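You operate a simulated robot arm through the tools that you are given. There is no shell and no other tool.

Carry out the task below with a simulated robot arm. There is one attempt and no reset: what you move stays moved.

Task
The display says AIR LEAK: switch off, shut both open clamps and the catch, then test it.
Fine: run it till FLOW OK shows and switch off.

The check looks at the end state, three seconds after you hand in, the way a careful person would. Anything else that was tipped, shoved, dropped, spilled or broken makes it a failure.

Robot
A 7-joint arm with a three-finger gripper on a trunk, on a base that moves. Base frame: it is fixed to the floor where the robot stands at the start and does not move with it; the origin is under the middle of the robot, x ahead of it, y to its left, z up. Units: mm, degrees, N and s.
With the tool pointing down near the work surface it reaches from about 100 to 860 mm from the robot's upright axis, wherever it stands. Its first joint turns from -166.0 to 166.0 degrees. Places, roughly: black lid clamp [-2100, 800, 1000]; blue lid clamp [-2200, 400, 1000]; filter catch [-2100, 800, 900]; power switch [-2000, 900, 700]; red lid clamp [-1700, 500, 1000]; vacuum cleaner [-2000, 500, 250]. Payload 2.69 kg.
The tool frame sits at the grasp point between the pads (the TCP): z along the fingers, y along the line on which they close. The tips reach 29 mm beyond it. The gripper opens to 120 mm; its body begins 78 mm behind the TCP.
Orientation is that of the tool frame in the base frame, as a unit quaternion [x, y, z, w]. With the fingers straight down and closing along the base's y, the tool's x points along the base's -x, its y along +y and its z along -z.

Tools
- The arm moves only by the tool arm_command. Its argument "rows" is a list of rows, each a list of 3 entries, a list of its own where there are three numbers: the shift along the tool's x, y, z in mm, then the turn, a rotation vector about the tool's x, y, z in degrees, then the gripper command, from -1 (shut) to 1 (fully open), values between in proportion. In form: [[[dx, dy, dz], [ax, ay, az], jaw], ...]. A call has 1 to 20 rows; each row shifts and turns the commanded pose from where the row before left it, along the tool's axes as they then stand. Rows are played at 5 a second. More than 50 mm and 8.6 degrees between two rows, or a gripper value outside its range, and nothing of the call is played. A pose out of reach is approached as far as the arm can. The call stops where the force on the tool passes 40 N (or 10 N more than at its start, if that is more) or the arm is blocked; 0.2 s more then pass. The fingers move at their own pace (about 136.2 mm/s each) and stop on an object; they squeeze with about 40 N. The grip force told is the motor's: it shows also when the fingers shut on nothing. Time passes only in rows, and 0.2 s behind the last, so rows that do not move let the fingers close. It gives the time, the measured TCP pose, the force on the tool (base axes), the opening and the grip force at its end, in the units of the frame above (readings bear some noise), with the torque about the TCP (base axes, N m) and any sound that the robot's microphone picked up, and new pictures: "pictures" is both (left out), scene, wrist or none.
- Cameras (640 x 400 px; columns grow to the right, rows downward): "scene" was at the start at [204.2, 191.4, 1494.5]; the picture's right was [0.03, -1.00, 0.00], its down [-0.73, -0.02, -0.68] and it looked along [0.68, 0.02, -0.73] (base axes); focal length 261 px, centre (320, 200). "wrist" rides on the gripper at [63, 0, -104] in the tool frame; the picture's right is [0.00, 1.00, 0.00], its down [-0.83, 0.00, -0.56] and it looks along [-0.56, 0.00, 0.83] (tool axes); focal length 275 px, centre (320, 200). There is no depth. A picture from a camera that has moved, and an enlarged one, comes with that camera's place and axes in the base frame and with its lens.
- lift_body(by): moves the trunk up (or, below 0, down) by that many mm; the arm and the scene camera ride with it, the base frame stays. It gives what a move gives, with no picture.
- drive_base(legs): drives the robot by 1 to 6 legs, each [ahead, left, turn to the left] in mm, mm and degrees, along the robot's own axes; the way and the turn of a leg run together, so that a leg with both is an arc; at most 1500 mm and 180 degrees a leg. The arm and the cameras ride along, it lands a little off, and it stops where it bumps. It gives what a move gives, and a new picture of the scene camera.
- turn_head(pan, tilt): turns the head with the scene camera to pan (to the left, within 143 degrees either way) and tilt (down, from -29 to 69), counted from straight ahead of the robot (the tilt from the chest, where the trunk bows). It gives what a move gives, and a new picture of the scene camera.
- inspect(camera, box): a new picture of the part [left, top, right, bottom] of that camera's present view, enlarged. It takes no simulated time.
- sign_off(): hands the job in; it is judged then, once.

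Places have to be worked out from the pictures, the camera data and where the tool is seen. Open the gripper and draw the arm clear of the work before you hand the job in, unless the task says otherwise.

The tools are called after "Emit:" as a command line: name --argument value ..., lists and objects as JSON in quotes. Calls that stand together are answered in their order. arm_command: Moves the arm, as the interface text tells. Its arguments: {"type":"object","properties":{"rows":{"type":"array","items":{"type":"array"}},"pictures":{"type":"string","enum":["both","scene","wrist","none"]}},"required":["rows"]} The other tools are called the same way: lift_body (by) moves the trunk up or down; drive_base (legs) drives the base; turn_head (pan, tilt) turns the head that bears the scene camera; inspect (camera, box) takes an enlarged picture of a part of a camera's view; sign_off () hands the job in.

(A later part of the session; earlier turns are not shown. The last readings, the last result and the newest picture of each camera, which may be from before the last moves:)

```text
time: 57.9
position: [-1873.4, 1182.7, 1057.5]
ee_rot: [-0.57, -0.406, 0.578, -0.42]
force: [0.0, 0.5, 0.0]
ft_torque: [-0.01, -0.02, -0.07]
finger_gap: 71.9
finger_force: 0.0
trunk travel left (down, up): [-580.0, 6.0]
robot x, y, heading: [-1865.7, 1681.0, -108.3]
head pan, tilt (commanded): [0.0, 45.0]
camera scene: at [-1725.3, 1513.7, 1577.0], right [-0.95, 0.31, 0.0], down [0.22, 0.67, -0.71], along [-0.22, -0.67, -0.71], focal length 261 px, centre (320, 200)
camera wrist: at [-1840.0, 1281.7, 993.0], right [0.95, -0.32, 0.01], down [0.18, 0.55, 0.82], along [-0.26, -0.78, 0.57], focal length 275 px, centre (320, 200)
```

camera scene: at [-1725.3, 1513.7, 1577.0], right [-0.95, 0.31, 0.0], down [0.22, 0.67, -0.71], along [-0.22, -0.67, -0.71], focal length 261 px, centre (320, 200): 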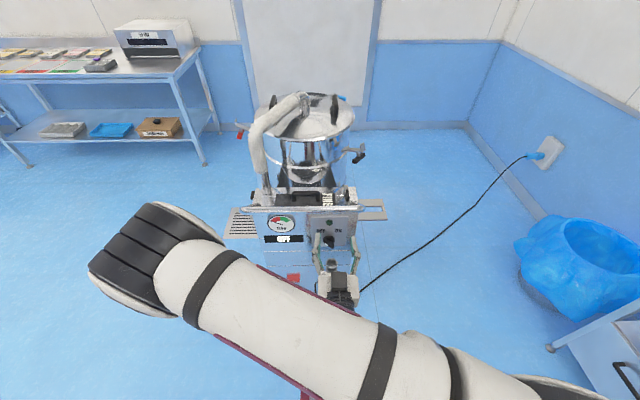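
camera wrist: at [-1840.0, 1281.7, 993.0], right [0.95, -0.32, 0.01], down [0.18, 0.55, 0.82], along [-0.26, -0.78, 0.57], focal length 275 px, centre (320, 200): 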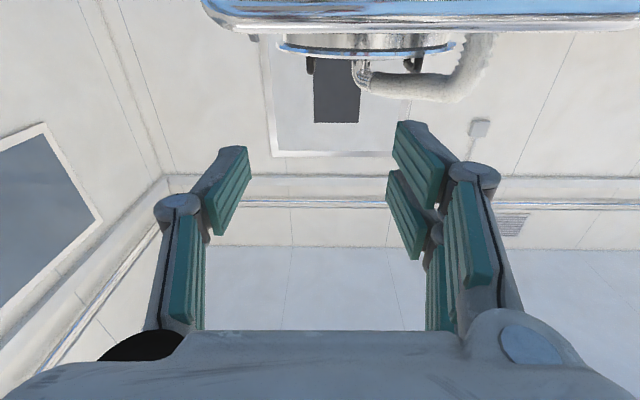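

The arm is raised clear of the handle bar (TCP at z 1057, about 160 mm short of it). I pitch the tool back to point down.

Emit:
arm_command --rows '[[[0, 0, 0], [0, 8.2, 0], 0.2], [[0, 0, 0], [0, 8.2, 0], 0.2], [[0, 0, 0], [0, 8.2, 0], 0.2], [[0, 0, 0], [0, 8.2, 0], 0.2], [[0, 0, 0], [0, 8.2, 0], 0.2], [[0, 0, 0], [0, 8.2, 0], 0.2], [[0, 0, 0], [0, 8.2, 0], 0.2], [[0, 0, 0], [0, 8.2, 0], 0.2], [[0, 0, 0], [0, 8.2, 0], 0.2], [[0, 0, 0], [0, 8.2, 0], 0.2], [[0, 0, 0], [0, 8, 0], 0.2]]' --pictures "both"

```text
time: 60.3
position: [-1855.5, 1161.3, 1030.1]
ee_rot: [0.811, 0.585, 0.0, -0.001]
force: [0.2, 0.1, 0.3]
ft_torque: [0.0, 0.05, 0.01]
finger_gap: 72.1
finger_force: 0.1
out of reach, approached as far as the arm can: row 1, 2, 3, 4
trunk travel left (down, up): [-580.0, 6.0]
robot x, y, heading: [-1870.9, 1683.6, -107.9]
head pan, tilt (commanded): [0.0, 45.0]
camera scene: at [-1725.3, 1514.0, 1577.0], right [-0.95, 0.31, 0.0], down [0.22, 0.67, -0.71], along [-0.22, -0.67, -0.71], focal length 261 px, centre (320, 200)
camera wrist: at [-1835.5, 1222.4, 1134.4], right [0.95, -0.31, 0.0], down [-0.26, -0.79, 0.55], along [-0.17, -0.53, -0.83], focal length 275 px, centre (320, 200)
```

scene: 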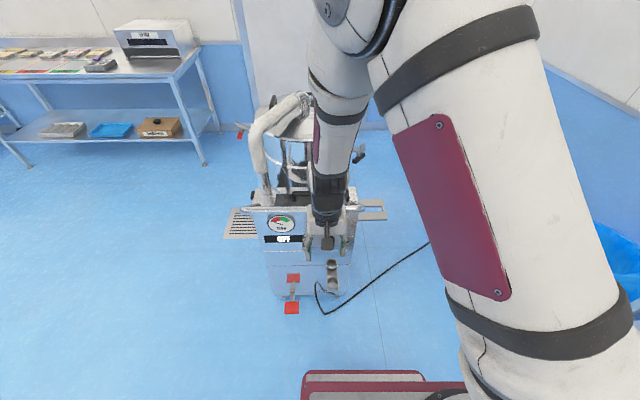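
wrist: 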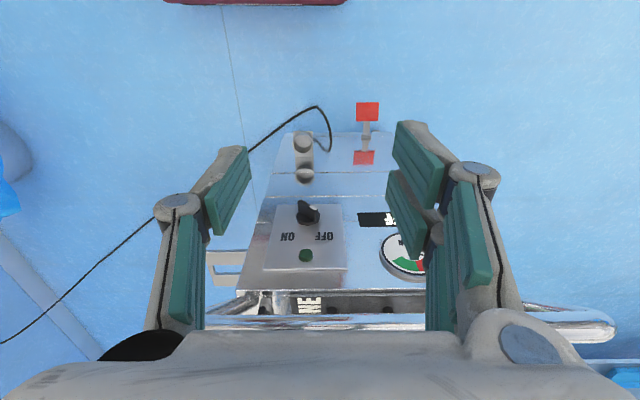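

The tool points down again with the elbow high. I raise to about z 1105 and shift right by 80 mm to line up with the catch, before going forward over the handle bar.

Emit:
arm_command --rows '[[[0, 0, -38], [0, 0, 0], 0.2], [[0, 0, -38], [0, 0, 0], 0.2], [[0, -40, 0], [0, 0, 0], 0.2], [[0, -40, 0], [0, 0, 0], 0.2]]' --pictures "both"

```text
time: 61.3
position: [-1928.4, 1187.3, 1105.9]
ee_rot: [0.81, 0.586, 0.0, 0.001]
force: [0.1, -1.1, 0.2]
ft_torque: [0.03, 0.06, -0.01]
finger_gap: 72.0
finger_force: 0.1
trunk travel left (down, up): [-580.0, 6.0]
robot x, y, heading: [-1869.2, 1684.0, -108.1]
head pan, tilt (commanded): [0.0, 45.0]
camera scene: at [-1724.7, 1513.8, 1576.9], right [-0.95, 0.31, 0.0], down [0.22, 0.67, -0.71], along [-0.22, -0.67, -0.71], focal length 261 px, centre (320, 200)
camera wrist: at [-1909.7, 1247.2, 1210.5], right [0.95, -0.31, 0.0], down [-0.26, -0.79, 0.56], along [-0.17, -0.53, -0.83], focal length 275 px, centre (320, 200)
```

scene: 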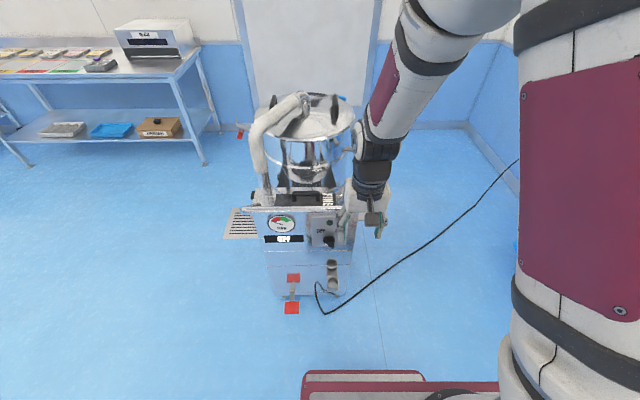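
wrist: 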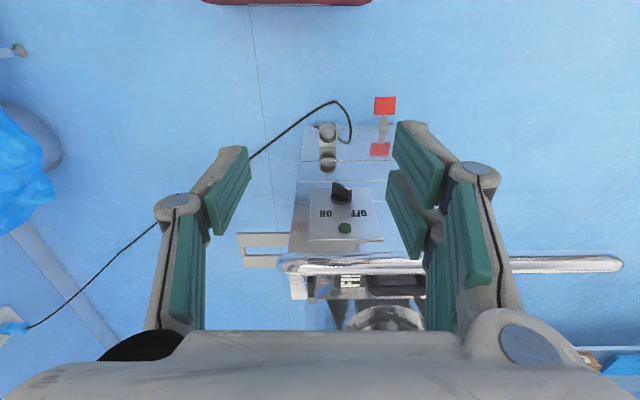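

The wrist picture now shows the handle bar and the catch near (320, 288). I enlarge that area.

Emit:
inspect --camera "wrist" --box '[270, 240, 430, 340]'

Emit:
inspect --camera "scene" --box '[300, 130, 396, 220]'

```text
4.00 times, centred on (350, 290) of wrist
camera zoom: at [-1909.7, 1247.2, 1210.5], right [0.95, -0.31, 0.0], down [-0.26, -0.79, 0.56], along [-0.17, -0.53, -0.83], focal length 1101 px, centre (200, -160)
```

zoom: 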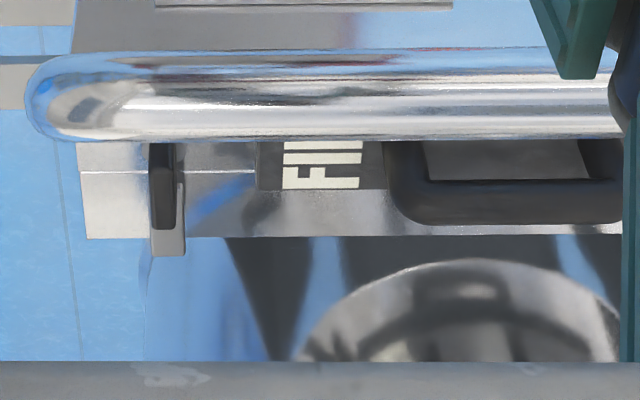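

```text
4.44 times, centred on (348, 175) of scene
camera zoom: at [-1724.7, 1513.8, 1576.9], right [-0.95, 0.31, 0.0], down [0.22, 0.67, -0.71], along [-0.22, -0.67, -0.71], focal length 1160 px, centre (196, 311)
```

zoom: 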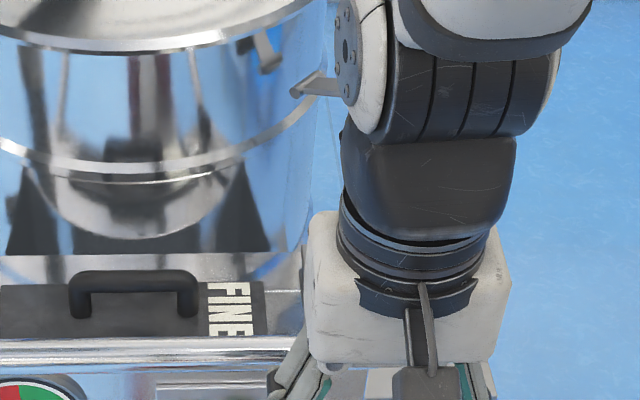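

I estimate the catch's wing near (-2050, 860, 880), only about 60 mm off the drum wall, so I tilt the tool 30° (palm back toward me) to keep the palm off the lid rim and the handle bar. Then I advance 90 mm over the bar for a closer look.

Emit:
arm_command --rows '[[[0, 0, 0], [0, -7.5, 0], 0], [[0, 0, 0], [0, -7.5, 0], 0], [[0, 0, 0], [0, -7.5, 0], 0], [[0, 0, 0], [0, -7.5, 0], 0], [[-26, 0, 15], [0, 0, 0], 0], [[-26, 0, 15], [0, 0, 0], 0], [[-26, 0, 15], [0, 0, 0], 0]]' --pictures "both"

```text
time: 62.9
position: [-1961.4, 1101.5, 1105.7]
ee_rot: [0.783, 0.567, -0.209, 0.151]
force: [0.7, 0.4, 0.4]
ft_torque: [-0.02, 0.02, -0.01]
finger_gap: 60.3
finger_force: 0.2
trunk travel left (down, up): [-580.0, 6.0]
robot x, y, heading: [-1872.2, 1684.1, -107.8]
head pan, tilt (commanded): [0.0, 45.0]
camera scene: at [-1725.3, 1514.0, 1577.0], right [-0.95, 0.31, 0.0], down [0.22, 0.67, -0.71], along [-0.22, -0.67, -0.71], focal length 261 px, centre (320, 200)
camera wrist: at [-1926.4, 1203.5, 1164.5], right [0.95, -0.31, 0.0], down [-0.13, -0.42, 0.9], along [-0.28, -0.85, -0.44], focal length 275 px, centre (320, 200)
```

scene: 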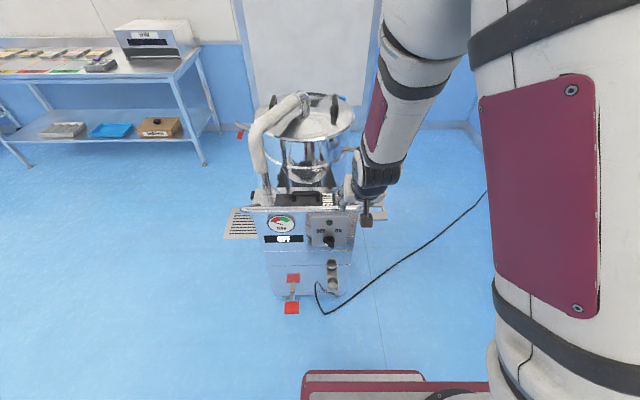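
wrist: 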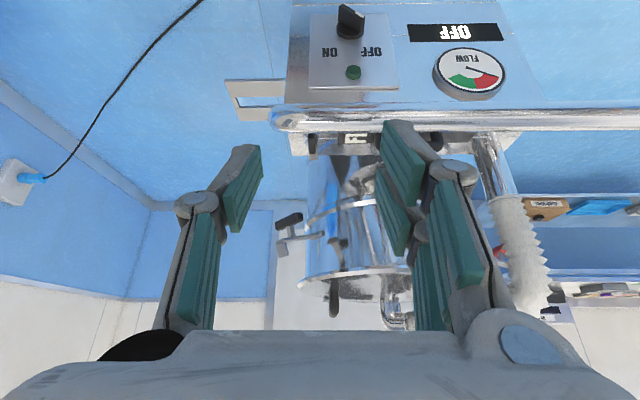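

The wrist view shows handle bar, catch, drum and black clamp (upside down). I enlarge it.

Emit:
inspect --camera "wrist" --box '[260, 100, 420, 200]'

Emit:
inspect --camera "wrist" --box '[260, 190, 420, 290]'

```text
4.00 times, centred on (340, 150) of wrist
camera zoom: at [-1926.4, 1203.5, 1164.5], right [0.95, -0.31, 0.0], down [-0.13, -0.42, 0.9], along [-0.28, -0.85, -0.44], focal length 1101 px, centre (240, 400)
```

zoom: 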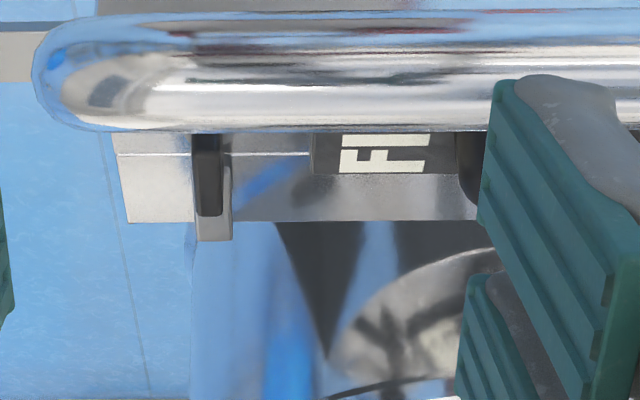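

```text
4.00 times, centred on (340, 240) of wrist
camera zoom: at [-1926.4, 1203.5, 1164.5], right [0.95, -0.31, 0.0], down [-0.13, -0.42, 0.9], along [-0.28, -0.85, -0.44], focal length 1101 px, centre (240, 40)
```

zoom: 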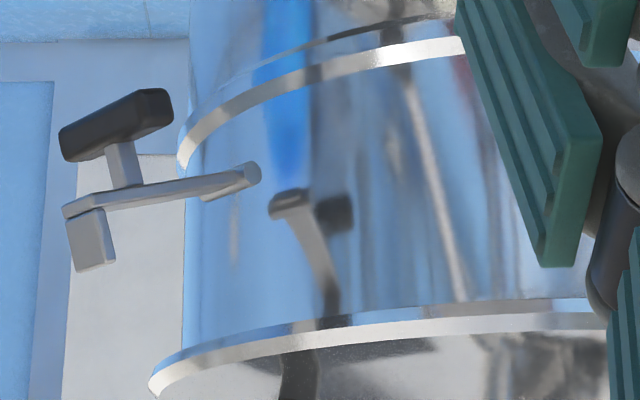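

Triangulation gives: handle bar at n≈375 (distance along the panel normal), z 1009; catch post near (-2039, 880), wing 40 mm long, 12 mm thick, top z≈885, tongue end near (-2072, 796, 867). I go forward level at z 1105 over the bar until above the wing, then look again.

Emit:
arm_command --rows '[[[-36.1, -1.7, 20.8], [0, 0, 0], -0.2], [[-36.1, -1.7, 20.8], [0, 0, 0], -0.2], [[-36.1, -1.7, 20.8], [0, 0, 0], -0.2], [[-36.1, -1.7, 20.8], [0, 0, 0], -0.2], [[-36.1, -1.7, 20.8], [0, 0, 0], -0.2], [[-36.1, -1.7, 20.8], [0, 0, 0], -0.2]]' --pictures "both"

```text
time: 64.3
position: [-2047.5, 868.3, 1105.1]
ee_rot: [0.783, 0.566, -0.209, 0.151]
force: [0.1, -0.3, 0.5]
ft_torque: [-0.01, 0.0, -0.01]
finger_gap: 48.0
finger_force: 0.0
trunk travel left (down, up): [-580.0, 6.0]
robot x, y, heading: [-1871.5, 1680.1, -108.2]
head pan, tilt (commanded): [0.0, 45.0]
camera scene: at [-1725.4, 1514.1, 1577.0], right [-0.95, 0.31, 0.0], down [0.22, 0.67, -0.71], along [-0.22, -0.67, -0.71], focal length 261 px, centre (320, 200)
camera wrist: at [-2014.3, 969.9, 1164.3], right [0.95, -0.31, 0.0], down [-0.13, -0.42, 0.9], along [-0.28, -0.85, -0.44], focal length 275 px, centre (320, 200)
```

scene: 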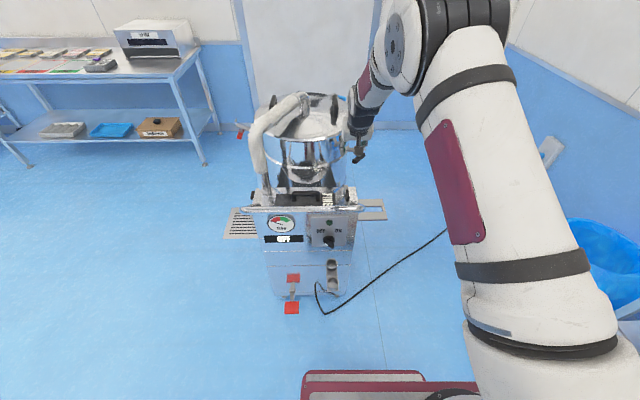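
wrist: 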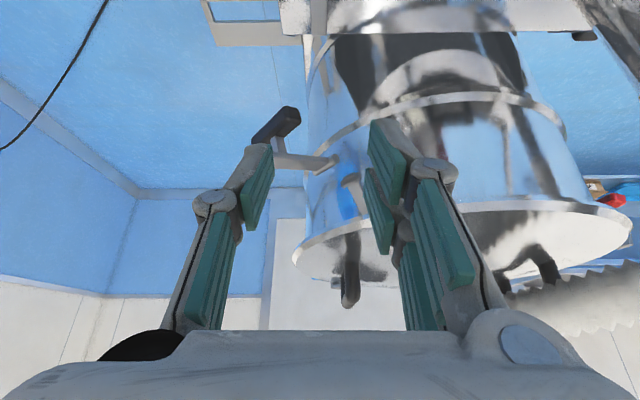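

The tool is above the catch and clear of bar and drum. I descend 120 mm vertically and look again.

Emit:
arm_command --rows '[[[20, 0, 34.6], [0, 0, 0], -0.2], [[20, 0, 34.6], [0, 0, 0], -0.2], [[20, 0, 34.6], [0, 0, 0], -0.2]]' --pictures "both"

```text
time: 65.1
position: [-2047.2, 867.1, 985.1]
ee_rot: [0.782, 0.566, -0.211, 0.152]
force: [0.4, -1.2, 0.4]
ft_torque: [0.0, 0.01, -0.02]
finger_gap: 47.8
finger_force: 0.0
trunk travel left (down, up): [-580.0, 6.0]
robot x, y, heading: [-1867.2, 1679.8, -107.9]
head pan, tilt (commanded): [0.0, 45.0]
camera scene: at [-1725.5, 1514.0, 1577.0], right [-0.95, 0.31, 0.0], down [0.22, 0.67, -0.71], along [-0.22, -0.67, -0.71], focal length 261 px, centre (320, 200)
camera wrist: at [-2014.1, 969.3, 1044.7], right [0.95, -0.31, 0.0], down [-0.13, -0.42, 0.9], along [-0.28, -0.85, -0.44], focal length 275 px, centre (320, 200)
```

scene: 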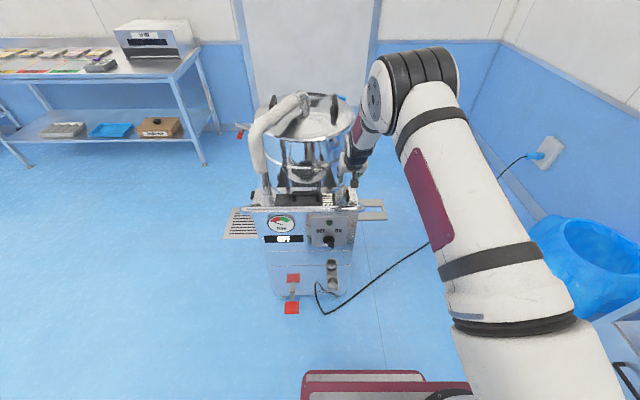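
wrist: 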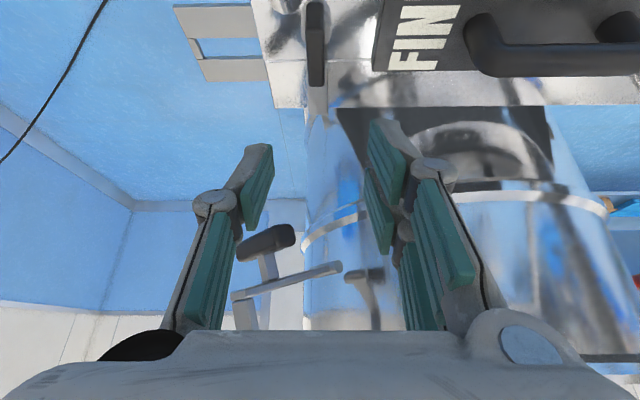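

The wing's place is confirmed (it sits 3 mm to the right of the tool axis). I descend 60 mm more while shifting 3 mm right.

Emit:
arm_command --rows '[[[15, -1.5, 26], [0, 0, 0], -0.2], [[15, -1.5, 26], [0, 0, 0], -0.2]]' --pictures "wrist"

```text
time: 65.7
position: [-2050.9, 867.1, 926.4]
ee_rot: [0.782, 0.567, -0.211, 0.153]
force: [-0.6, -0.1, -0.1]
ft_torque: [0.02, -0.02, 0.02]
finger_gap: 48.0
finger_force: 0.1
trunk travel left (down, up): [-580.0, 6.0]
robot x, y, heading: [-1869.6, 1682.4, -108.2]
head pan, tilt (commanded): [0.0, 45.0]
camera wrist: at [-2016.8, 969.9, 985.0], right [0.95, -0.31, 0.0], down [-0.13, -0.42, 0.9], along [-0.28, -0.85, -0.44], focal length 275 px, centre (320, 200)
```

wrist: 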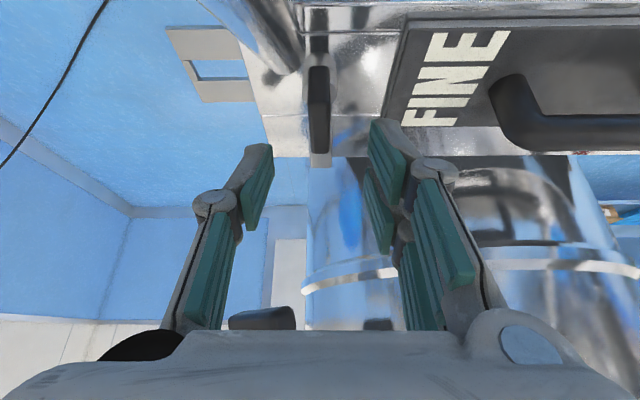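

Wing and post are in line with the fingers. The FINE lid edge is about 39 mm left of the axis, so I narrow the opening to 30 mm and descend the last 35 mm around the wing.

Emit:
arm_command --rows '[[[0, -1, 0], [0, 0, 0], -0.5], [[0, 0, 0], [0, 0, 0], -0.5], [[6, 0, 10.4], [0, 0, 0], -0.5], [[6, 0, 10.4], [0, 0, 0], -0.5], [[5.5, 0, 9.5], [0, 0, 0], -0.5]]' --pictures "both"

```text
time: 66.9
position: [-2048.7, 866.3, 891.9]
ee_rot: [0.783, 0.566, -0.209, 0.154]
force: [14.5, -6.0, 7.6]
ft_torque: [1.13, 0.48, -1.71]
finger_gap: 29.9
finger_force: 0.0
trunk travel left (down, up): [-580.0, 6.0]
robot x, y, heading: [-1871.1, 1680.3, -108.3]
head pan, tilt (commanded): [0.0, 45.0]
camera scene: at [-1724.6, 1513.9, 1577.0], right [-0.95, 0.31, 0.0], down [0.22, 0.67, -0.71], along [-0.22, -0.67, -0.71], focal length 261 px, centre (320, 200)
camera wrist: at [-2015.1, 969.1, 950.2], right [0.95, -0.31, 0.0], down [-0.14, -0.42, 0.9], along [-0.28, -0.85, -0.44], focal length 275 px, centre (320, 200)
```

scene: 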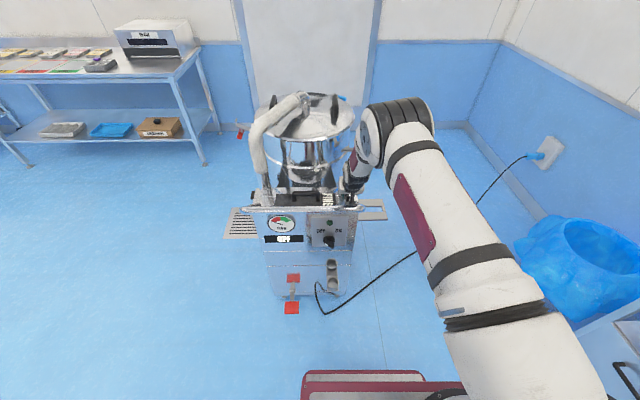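
wrist: 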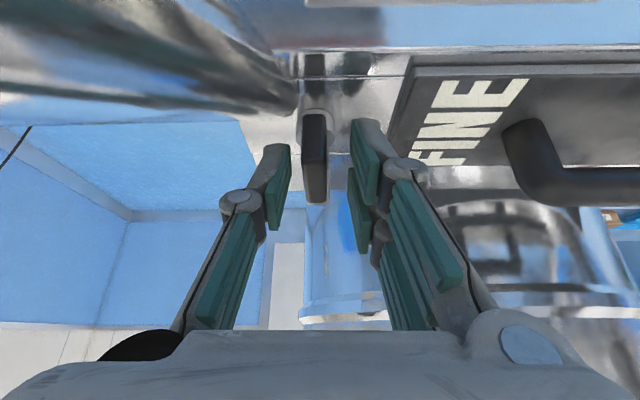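

There is a 16 N side load toward +X' — the wrist camera side is touching the handle's right leg. I back up 40 mm, reduce the tilt to 15°, which moves the camera well away from that leg, and look again.

Emit:
arm_command --rows '[[[-10, 0, -17.3], [0, 0, 0], -0.5], [[-10, 0, -17.3], [0, 0, 0], -0.5], [[0, 0, 0], [0, 7.5, 0], -0.5], [[0, 0, 0], [0, 7.5, 0], -0.5]]' --pictures "wrist"

```text
time: 67.9
position: [-2051.7, 867.5, 930.2]
ee_rot: [0.803, 0.581, -0.105, 0.075]
force: [-1.2, -0.4, -0.8]
ft_torque: [-0.01, 0.02, 0.02]
finger_gap: 29.8
finger_force: 0.1
trunk travel left (down, up): [-580.0, 6.0]
robot x, y, heading: [-1871.1, 1684.2, -108.1]
head pan, tilt (commanded): [0.0, 45.0]
camera wrist: at [-2023.8, 952.5, 1015.7], right [0.95, -0.31, 0.0], down [-0.2, -0.63, 0.75], along [-0.23, -0.71, -0.66], focal length 275 px, centre (320, 200)
```

wrist: 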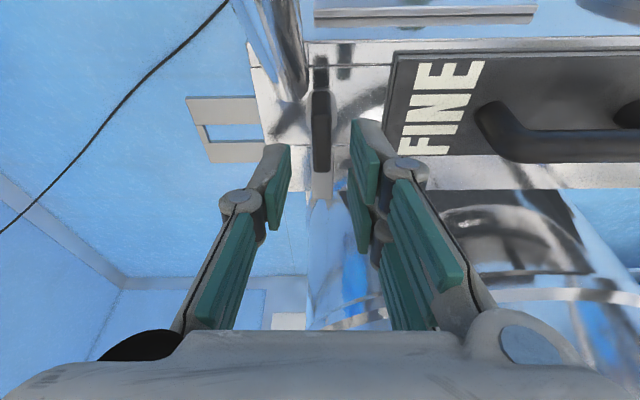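

Contact gone, wing centred. I descend 39 mm again.

Emit:
arm_command --rows '[[[3.4, 0, 12.6], [0, 0, 0], -0.5], [[3.4, 0, 12.6], [0, 0, 0], -0.5], [[3.4, 0, 12.6], [0, 0, 0], -0.5]]' --pictures "wrist"

```text
time: 68.7
position: [-2050.7, 868.1, 893.2]
ee_rot: [0.803, 0.582, -0.105, 0.077]
force: [0.0, 0.2, -0.1]
ft_torque: [-0.01, -0.03, -0.02]
finger_gap: 30.0
finger_force: 0.1
trunk travel left (down, up): [-580.0, 6.0]
robot x, y, heading: [-1869.2, 1681.3, -108.1]
head pan, tilt (commanded): [0.0, 45.0]
camera wrist: at [-2023.2, 952.6, 976.5], right [0.95, -0.31, 0.0], down [-0.2, -0.63, 0.75], along [-0.23, -0.72, -0.66], focal length 275 px, centre (320, 200)
```

wrist: 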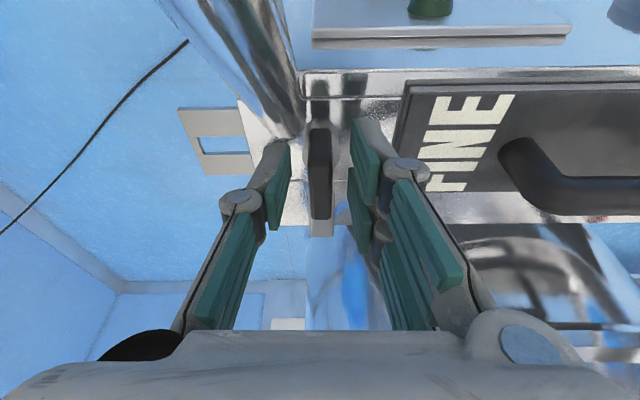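

The wing stands between the pads with no contact force. I close the fingers on it.

Emit:
arm_command --rows '[[[0, 0, 0], [0, 0, 0], -1], [[0, 0, 0], [0, 0, 0], -1], [[0, 0, 0], [0, 0, 0], -1]]' --pictures "wrist"

```text
time: 69.5
position: [-2049.9, 868.6, 892.1]
ee_rot: [0.803, 0.582, -0.106, 0.077]
force: [0.6, -0.3, -0.1]
ft_torque: [-0.05, 0.32, 1.16]
finger_gap: 12.3
finger_force: 39.1
trunk travel left (down, up): [-580.0, 6.0]
robot x, y, heading: [-1869.2, 1680.5, -108.4]
head pan, tilt (commanded): [0.0, 45.0]
camera wrist: at [-2022.9, 952.5, 976.5], right [0.95, -0.31, 0.0], down [-0.2, -0.63, 0.75], along [-0.23, -0.72, -0.66], focal length 275 px, centre (320, 200)
```

wrist: 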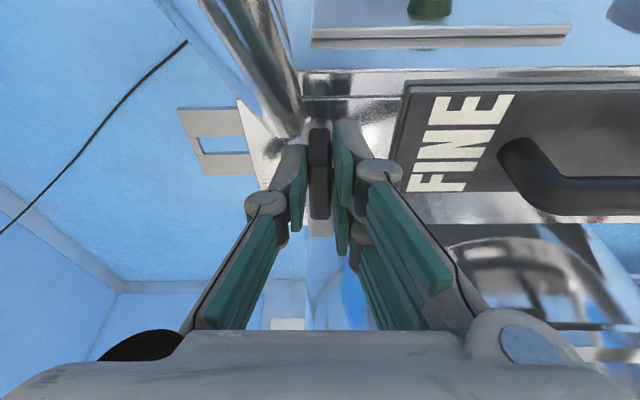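

The wing is held (gap 12.3 mm), and the post's axis is within a few mm of the TCP. I turn about the vertical, counterclockwise from above, in small steps and watch the load.

Emit:
arm_command --rows '[[[0, 0, 0], [-1.94, 0, -7.245], -1], [[0, 0, 0], [-1.94, 0, -7.245], -1], [[0, 0, 0], [-1.94, 0, -7.245], -1]]' --pictures "wrist"

```text
time: 70.3
position: [-2056.6, 869.3, 891.6]
ee_rot: [0.675, 0.726, -0.091, 0.093]
force: [-23.6, 5.2, 0.7]
ft_torque: [-0.05, 0.47, -0.41]
finger_gap: 11.8
finger_force: 39.0
trunk travel left (down, up): [-580.0, 6.0]
robot x, y, heading: [-1871.4, 1680.8, -108.3]
head pan, tilt (commanded): [0.0, 45.0]
camera wrist: at [-2062.5, 957.3, 976.6], right [1.0, 0.08, -0.01], down [0.06, -0.66, 0.75], along [0.05, -0.75, -0.66], focal length 275 px, centre (320, 200)
```

wrist: 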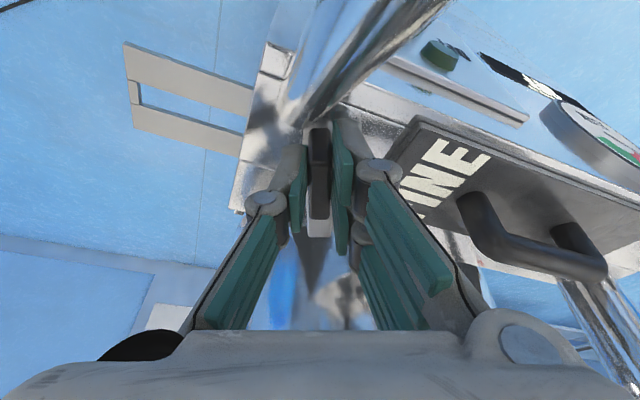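

The catch turned 22° with the tool, but a 24 N side force to the right shows its axis is a bit further forward than the TCP. I let the TCP follow that force by 7 mm and check.

Emit:
arm_command --rows '[[[1.3, -3.2, -0.35], [0, 0, 0], -1], [[1.3, -3.2, -0.35], [0, 0, 0], -1], [[0, 0, 0], [0, 0, 0], -1]]' --pictures "none"

```text
time: 71.1
position: [-2056.1, 870.5, 892.0]
ee_rot: [0.674, 0.727, -0.089, 0.097]
force: [-10.7, -0.8, 0.3]
ft_torque: [-0.43, 0.25, -0.2]
finger_gap: 11.8
finger_force: 39.0
trunk travel left (down, up): [-580.0, 6.0]
robot x, y, heading: [-1870.2, 1679.6, -108.1]
head pan, tilt (commanded): [0.0, 45.0]
```

The free path shows the axis is about 16 mm ahead of the TCP, near (-2054, 853). I continue turning with the TCP swinging around that axis (2.1 mm sideways per step plus a bit to relieve the load).

Emit:
arm_command --rows '[[[0, -3.2, 0], [-1.94, 0, -7.245], -1], [[0, -3.2, 0], [-1.94, 0, -7.245], -1], [[0, -3.2, 0], [-1.94, 0, -7.245], -1], [[0, -3.2, 0], [-1.94, 0, -7.245], -1]]' --pictures "wrist"

```text
time: 72.1
position: [-2063.7, 865.6, 892.8]
ee_rot: [0.462, 0.877, -0.061, 0.119]
force: [21.7, -7.3, 13.3]
ft_torque: [-0.14, -1.2, -0.66]
finger_gap: 12.2
finger_force: 38.6
trunk travel left (down, up): [-580.0, 6.0]
robot x, y, heading: [-1867.4, 1682.7, -108.1]
head pan, tilt (commanded): [0.0, 45.0]
camera wrist: at [-2113.6, 938.7, 977.5], right [0.82, 0.57, 0.0], down [0.37, -0.54, 0.76], along [0.43, -0.62, -0.65], focal length 275 px, centre (320, 200)
```

wrist: 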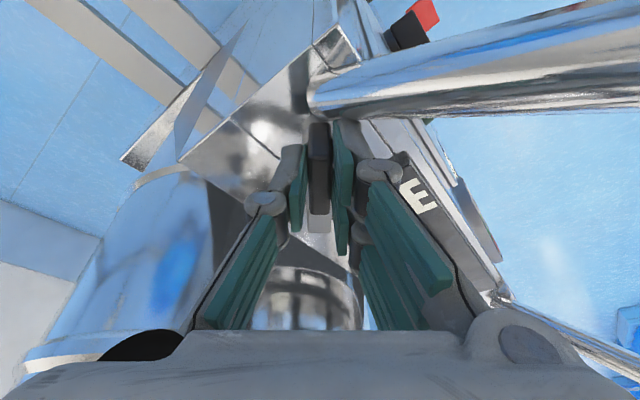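

The catch has followed to about 53°, but the load has swung to the left, so I overcorrected. I ease the command back 7 mm left and 2 mm up and check.

Emit:
arm_command --rows '[[[-3, 2.4, -0.2], [0, 0, 0], -1], [[-3, 2.4, -0.2], [0, 0, 0], -1], [[0, 0, 0], [0, 0, 0], -1]]' --pictures "none"

```text
time: 72.9
position: [-2063.8, 865.9, 893.8]
ee_rot: [0.463, 0.877, -0.061, 0.114]
force: [11.6, -4.7, 5.2]
ft_torque: [-0.74, -0.83, -0.12]
finger_gap: 12.0
finger_force: 39.5
trunk travel left (down, up): [-580.0, 6.0]
robot x, y, heading: [-1871.0, 1681.6, -108.4]
head pan, tilt (commanded): [0.0, 45.0]
```

Load is easing. I go on turning, 3 steps, with a small extra shift to the left to unload.

Emit:
arm_command --rows '[[[-2.0, -0.5, 0.2], [-1.94, 0, -7.245], -1], [[-1.5, -1.2, 0.2], [-1.94, 0, -7.245], -1], [[0, -2.1, 0], [-1.94, 0, -7.245], -1]]' --pictures "both"

```text
time: 73.7
position: [-2065.8, 862.3, 892.9]
ee_rot: [0.282, 0.951, -0.037, 0.122]
force: [-9.7, 6.6, 5.5]
ft_torque: [0.16, 0.3, 0.0]
finger_gap: 11.7
finger_force: 39.4
trunk travel left (down, up): [-580.0, 6.0]
robot x, y, heading: [-1867.5, 1681.9, -108.2]
head pan, tilt (commanded): [0.0, 45.0]
camera scene: at [-1726.1, 1514.3, 1577.1], right [-0.95, 0.31, 0.0], down [0.22, 0.67, -0.71], along [-0.22, -0.67, -0.71], focal length 261 px, centre (320, 200)
camera wrist: at [-2139.4, 909.1, 979.0], right [0.54, 0.84, 0.0], down [0.56, -0.36, 0.75], along [0.63, -0.41, -0.66], focal length 275 px, centre (320, 200)
```

scene: 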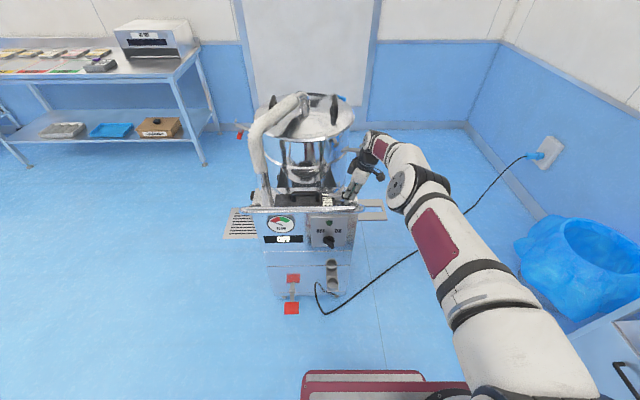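
wrist: 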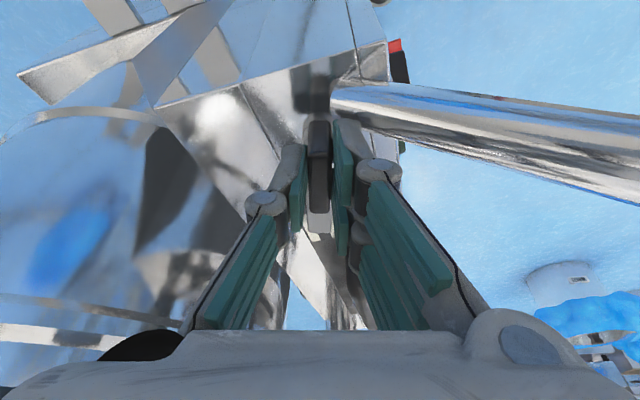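

The catch is at about 75° now. I zoom the scene picture to check the forearm against the open black clamp.

Emit:
inspect --camera "scene" --box '[310, 120, 430, 215]'

```text
4.21 times, centred on (370, 168) of scene
camera zoom: at [-1726.1, 1514.3, 1577.1], right [-0.95, 0.31, 0.0], down [0.22, 0.67, -0.71], along [-0.22, -0.67, -0.71], focal length 1098 px, centre (110, 337)
```

zoom: 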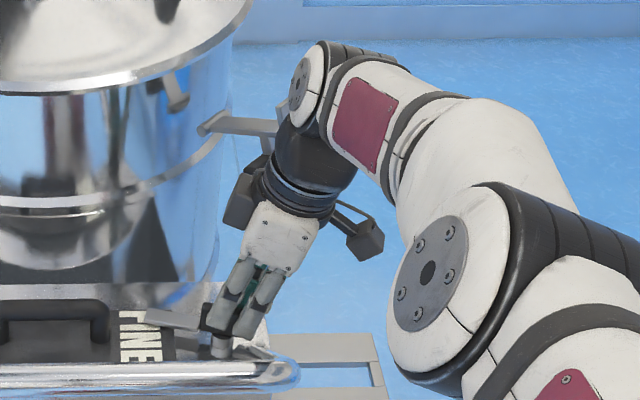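

The tongue now lies over the FINE lid's edge and the wrist is about 90 mm clear of the clamp. I turn the last 15°.

Emit:
arm_command --rows '[[[0, -2.1, 0], [-1.94, 0, -7.245], -1], [[0, -2.1, 0], [-1.94, 0, -7.245], -1], [[0, 0, 0], [0, 0, 0], -1]]' --pictures "wrist"

Emit:
inspect --camera "scene" --box '[310, 150, 406, 215]'

```text
time: 74.2
position: [-2066.3, 861.0, 893.7]
ee_rot: [0.226, 0.965, -0.038, 0.125]
force: [-4.3, -18.8, 0.0]
ft_torque: [-0.54, -0.38, -0.31]
finger_gap: 11.8
finger_force: 38.3
out of reach, approached as far as the arm can: row 1, 2
trunk travel left (down, up): [-580.0, 6.0]
robot x, y, heading: [-1870.9, 1680.6, -108.4]
head pan, tilt (commanded): [0.0, 45.0]
stopped in row 2: the force on the tool passed its limit at 48 N (the readings are from after the stop); the commanded pose is now the measured one
camera wrist: at [-2144.3, 902.5, 978.8], right [0.44, 0.9, -0.02], down [0.6, -0.28, 0.75], along [0.67, -0.34, -0.66], focal length 275 px, centre (320, 200)
```

wrist: 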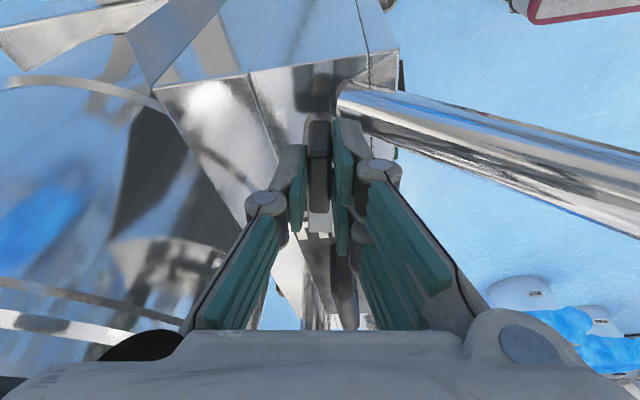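

```text
6.15 times, centred on (358, 182) of scene
camera zoom: at [-1726.4, 1511.2, 1576.6], right [-0.95, 0.31, 0.0], down [0.22, 0.67, -0.71], along [-0.22, -0.67, -0.71], focal length 1606 px, centre (86, 308)
```

zoom: 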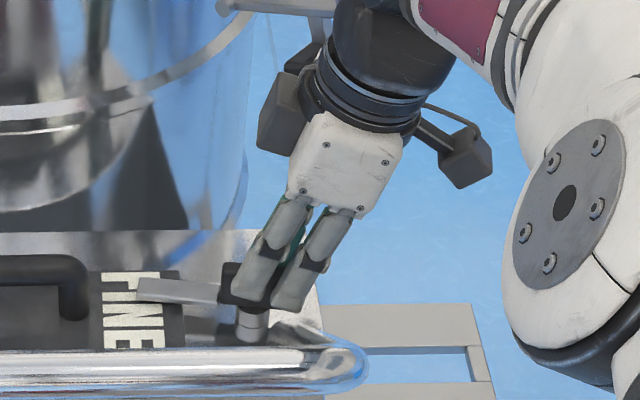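

The arm reached its wrist limit at about 82°; the tongue lies over the FINE lid but not yet quite square. I open the fingers, slip 17 mm outward along the wing, so that I can nudge its outer half forward with one finger for the last few degrees.

Emit:
arm_command --rows '[[[0, 0, 0], [0, 0, 0], -0.5], [[0, 0, 0], [0, 0, 0], -0.5], [[8.2, 0, -2.2], [0, 0, 0], -0.5], [[8.2, 0, -2.2], [0, 0, 0], -0.5]]' --pictures "wrist"

Emit:
inspect --camera "scene" --box '[310, 150, 406, 215]'

```text
time: 75.0
position: [-2063.9, 863.6, 899.7]
ee_rot: [0.223, 0.965, -0.039, 0.134]
force: [7.6, -4.2, 1.4]
ft_torque: [-0.08, -0.19, -0.18]
finger_gap: 29.3
finger_force: 0.1
trunk travel left (down, up): [-580.0, 6.0]
robot x, y, heading: [-1868.6, 1683.1, -108.1]
head pan, tilt (commanded): [0.0, 45.0]
stopped in row 4: the force on the tool passed its limit at 46 N (the readings are from after the stop); the commanded pose is now the measured one
camera wrist: at [-2142.0, 904.2, 982.4], right [0.44, 0.9, -0.02], down [0.59, -0.27, 0.76], along [0.68, -0.34, -0.65], focal length 275 px, centre (320, 200)
```

wrist: 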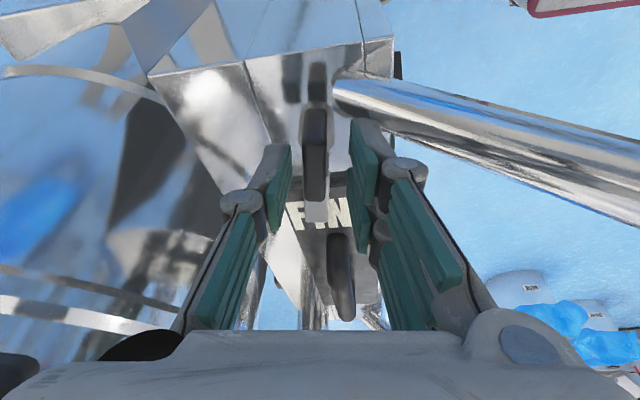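

```text
6.15 times, centred on (358, 182) of scene
camera zoom: at [-1724.6, 1513.2, 1576.9], right [-0.95, 0.31, 0.0], down [0.22, 0.67, -0.71], along [-0.22, -0.67, -0.71], focal length 1606 px, centre (86, 308)
```

zoom: 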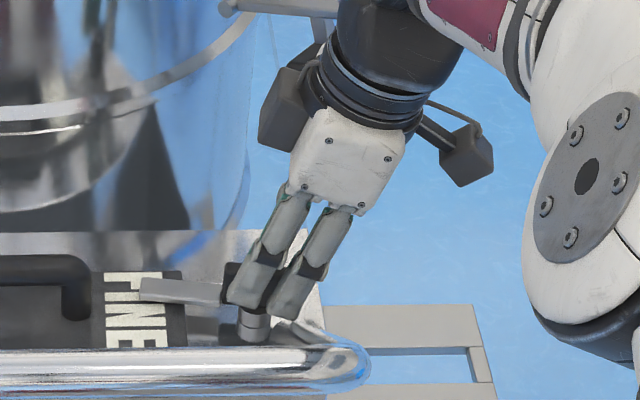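

The outward slide is blocked, apparently by the base of the handle's right leg. I go straight up out of there; I'll finish the catch from a base position further to the right, where the wrist has more range.

Emit:
arm_command --rows '[[[-3, 0, -11.6], [0, 0, 0], -0.5], [[-5.2, 0, -19.3], [0, 0, 0], -0.5], [[-10.3, 0, -38.6], [0, 0, 0], -0.5], [[-10.3, 0, -38.6], [0, 0, 0], -0.5], [[-10.3, 0, -38.6], [0, 0, 0], -0.5], [[-10.3, 0, -38.6], [0, 0, 0], -0.5]]' --pictures "both"

```text
time: 76.5
position: [-2066.7, 866.5, 1089.5]
ee_rot: [0.224, 0.965, -0.038, 0.132]
force: [0.5, -0.7, -0.5]
ft_torque: [0.04, -0.05, 0.02]
finger_gap: 30.0
finger_force: 0.0
trunk travel left (down, up): [-580.0, 6.0]
robot x, y, heading: [-1867.7, 1683.1, -108.1]
head pan, tilt (commanded): [0.0, 45.0]
camera scene: at [-1725.2, 1513.3, 1577.0], right [-0.95, 0.31, 0.0], down [0.22, 0.67, -0.71], along [-0.22, -0.67, -0.71], focal length 261 px, centre (320, 200)
camera wrist: at [-2145.0, 908.9, 1174.1], right [0.44, 0.9, -0.02], down [0.59, -0.27, 0.76], along [0.68, -0.34, -0.65], focal length 275 px, centre (320, 200)
```

scene: 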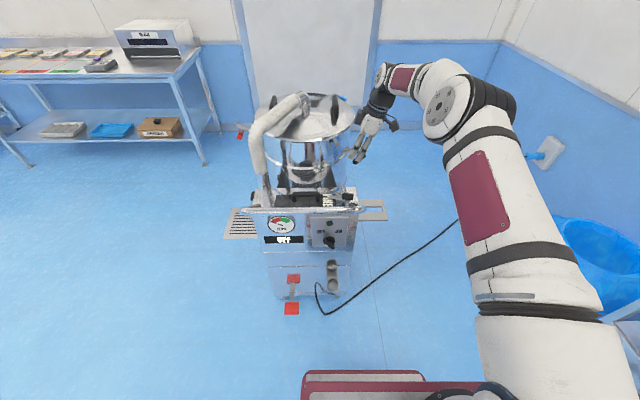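
wrist: 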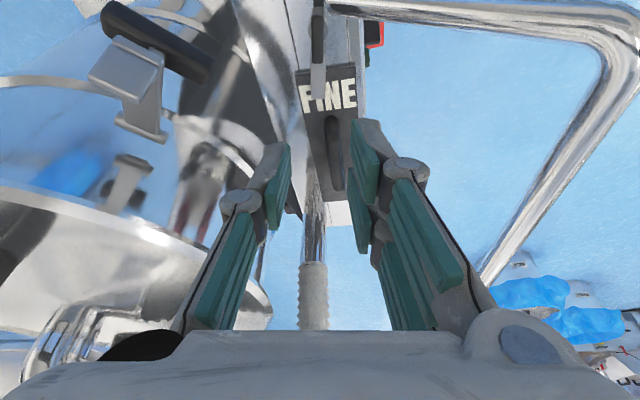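

I take an enlarged look at the catch now that the gripper is out of the way.

Emit:
inspect --camera "scene" --box '[300, 175, 380, 225]'

Emit:
inspect --camera "wrist" --box '[240, 0, 400, 100]'

Emit:
inspect --camera "scene" --box '[330, 60, 426, 170]'

```text
8.00 times, centred on (340, 200) of scene
camera zoom: at [-1725.2, 1513.3, 1577.0], right [-0.95, 0.31, 0.0], down [0.22, 0.67, -0.71], along [-0.22, -0.67, -0.71], focal length 2087 px, centre (160, 200)
```

zoom: 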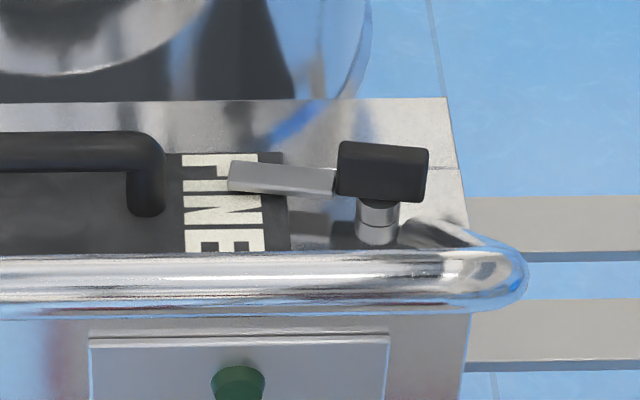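

```text
4.00 times, centred on (320, 50) of wrist
camera zoom: at [-2145.0, 908.9, 1174.1], right [0.44, 0.9, -0.02], down [0.59, -0.27, 0.76], along [0.68, -0.34, -0.65], focal length 1101 px, centre (320, 800)
```

zoom: 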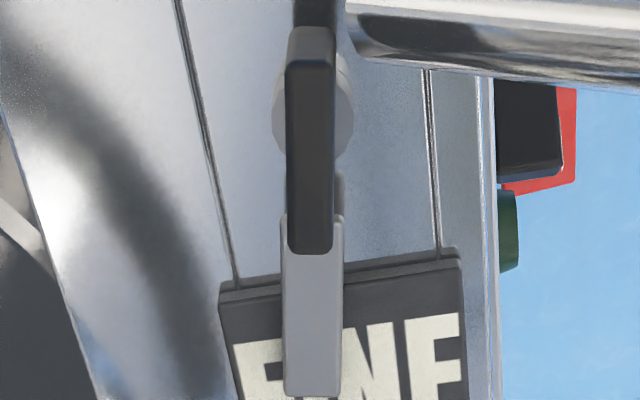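

```text
3.64 times, centred on (378, 115) of scene
camera zoom: at [-1725.2, 1513.3, 1577.0], right [-0.95, 0.31, 0.0], down [0.22, 0.67, -0.71], along [-0.22, -0.67, -0.71], focal length 949 px, centre (109, 509)
```

zoom: 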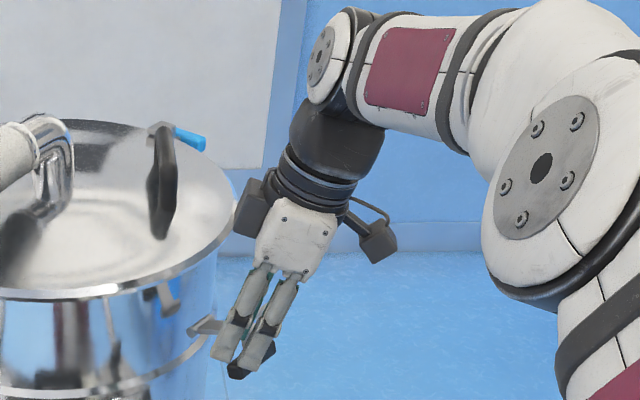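

The tongue now overlaps the FINE lid but is about 7° short of square; I'll finish that after moving the base right, where the wrist has more range. Now I raise, draw the tool back over the handle and turn it back to its normal yaw before driving.

Emit:
arm_command --rows '[[[-10.3, 0, -38.6], [0, 0, 0], -0.5], [[0, 40, 0], [0, 0, 0], -0.5], [[0, 40, 0], [0, 0, 0], -0.5], [[0, 40, 0], [0, 0, 0], -0.5], [[0, 40, 0], [0, 0, 0], -0.5], [[0, 0, 0], [1.94, 0, 7.245], -0.5], [[0, 0, 0], [1.94, 0, 7.245], -0.5], [[0, 0, 0], [1.94, 0, 7.245], -0.5], [[0, 0, 0], [1.94, 0, 7.245], -0.5], [[0, 0, 0], [1.94, 0, 7.245], -0.5], [[0, 0, 0], [1.94, 0, 7.245], -0.5], [[0, 0, 0], [1.94, 0, 7.245], -0.5], [[0, 0, 0], [1.94, 0, 7.245], -0.5], [[0, 0, 0], [1.94, 0, 7.245], -0.5], [[0, 0, 0], [1.94, 0, 7.245], -0.5], [[0, 0, 0], [1.94, 0, 7.245], -0.5]]' --pictures "both"

```text
time: 79.8
position: [-1997.8, 1012.3, 1126.7]
ee_rot: [0.807, 0.574, -0.11, 0.086]
force: [-0.5, 0.3, 0.5]
ft_torque: [0.01, -0.03, -0.03]
finger_gap: 30.2
finger_force: 0.1
trunk travel left (down, up): [-580.0, 6.0]
robot x, y, heading: [-1868.8, 1679.5, -108.5]
head pan, tilt (commanded): [0.0, 45.0]
camera scene: at [-1725.4, 1513.5, 1577.0], right [-0.95, 0.31, 0.0], down [0.22, 0.67, -0.71], along [-0.22, -0.67, -0.71], focal length 261 px, centre (320, 200)
camera wrist: at [-1968.7, 1098.4, 1211.0], right [0.95, -0.32, 0.01], down [-0.22, -0.61, 0.76], along [-0.24, -0.73, -0.65], focal length 275 px, centre (320, 200)
```

scene: 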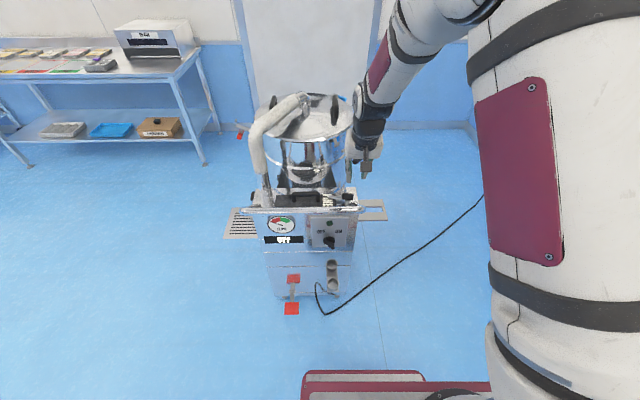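
wrist: 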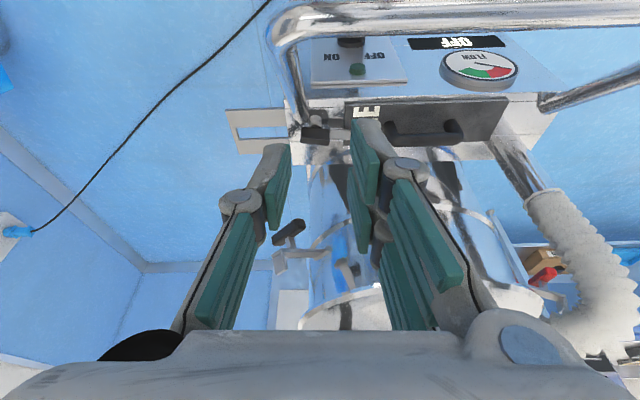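

Tool is back over the handle, yaw normal. I retract it a further 180 mm, then move the base right, forward and turn 23° left so that I face the black clamp from the machine's right-rear corner, keeping clear of the cord and the cart behind.

Emit:
arm_command --rows '[[[43.5, 0, -11.7], [0, 0, 0], -1], [[43.5, 0, -11.7], [0, 0, 0], -1], [[43.5, 0, -11.7], [0, 0, 0], -1], [[43.5, 0, -11.7], [0, 0, 0], -1]]' --pictures "none"

Emit:
drive_base --legs '[[0, -286, 0], [237, 0, 0], [0, 0, 23]]'

```text
time: 80.8
position: [-1938.2, 1183.7, 1125.5]
ee_rot: [0.806, 0.575, -0.11, 0.086]
force: [0.0, -0.9, -1.0]
ft_torque: [0.02, -0.05, 0.01]
finger_gap: 0.2
finger_force: 28.6
trunk travel left (down, up): [-580.0, 6.0]
robot x, y, heading: [-1870.8, 1680.5, -108.1]
head pan, tilt (commanded): [0.0, 45.0]
```

```text
time: 85.4
position: [-2083.0, 1056.9, 1124.6]
ee_rot: [0.675, 0.725, -0.09, 0.107]
force: [0.2, 0.0, -0.4]
ft_torque: [0.04, 0.02, -0.05]
finger_gap: 0.0
finger_force: 29.1
trunk travel left (down, up): [-580.0, 6.0]
robot x, y, heading: [-2214.6, 1539.9, -85.0]
head pan, tilt (commanded): [0.0, 45.0]
camera scene: at [-2017.1, 1444.3, 1577.0], right [-1.0, -0.08, 0.0], down [-0.06, 0.7, -0.71], along [0.06, -0.7, -0.71], focal length 261 px, centre (320, 200)
```

scene: 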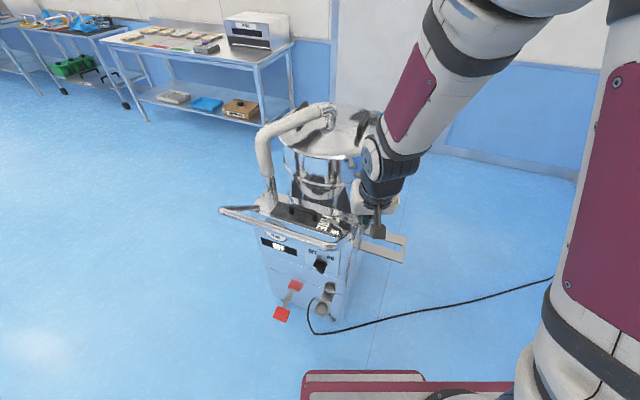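

Base is at (-2215, 1540) facing -85°. The tool still points down, so I first finish the catch: I turn the tool 59° counterclockwise to match the wing and move above it at z 1124.

Emit:
arm_command --rows '[[[0, 0, 0], [-1.95, 0, -7.1], -0.5], [[0, 0, 0], [-1.95, 0, -7.1], -0.5], [[0, 0, 0], [-1.95, 0, -7.1], -0.5], [[0, 0, 0], [-1.95, 0, -7.1], -0.5], [[0, 0, 0], [-1.95, 0, -7.1], -0.5], [[0, 0, 0], [-1.95, 0, -7.1], -0.5], [[0, 0, 0], [-1.95, 0, -7.1], -0.5], [[0, 0, 0], [-1.95, 0, -7.1], -0.5], [[-19.5, -33.8, 5.2], [0, 0, 0], -0.5], [[-19.5, -33.8, 5.2], [0, 0, 0], -0.5], [[-19.5, -33.8, 5.2], [0, 0, 0], -0.5], [[-19.5, -33.8, 5.2], [0, 0, 0], -0.5], [[-19.5, -33.8, 5.2], [0, 0, 0], -0.5]]' --pictures "both"

```text
time: 88.2
position: [-2070.4, 858.7, 1127.6]
ee_rot: [0.229, 0.963, -0.035, 0.138]
force: [0.0, -0.2, -0.7]
ft_torque: [-0.01, 0.02, 0.0]
finger_gap: 30.1
finger_force: 0.1
trunk travel left (down, up): [-580.0, 6.0]
robot x, y, heading: [-2218.2, 1542.9, -85.5]
head pan, tilt (commanded): [0.0, 45.0]
camera scene: at [-2017.2, 1444.5, 1577.0], right [-1.0, -0.08, 0.0], down [-0.06, 0.7, -0.71], along [0.06, -0.7, -0.71], focal length 261 px, centre (320, 200)
camera wrist: at [-2149.8, 900.4, 1211.1], right [0.45, 0.89, 0.0], down [0.57, -0.28, 0.77], along [0.68, -0.35, -0.64], focal length 275 px, centre (320, 200)
```

scene: 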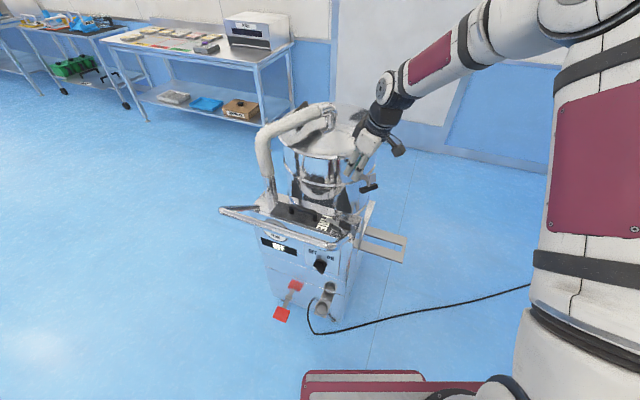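
wrist: 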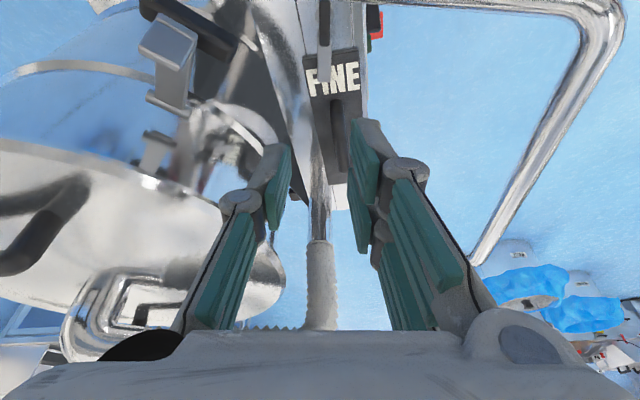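

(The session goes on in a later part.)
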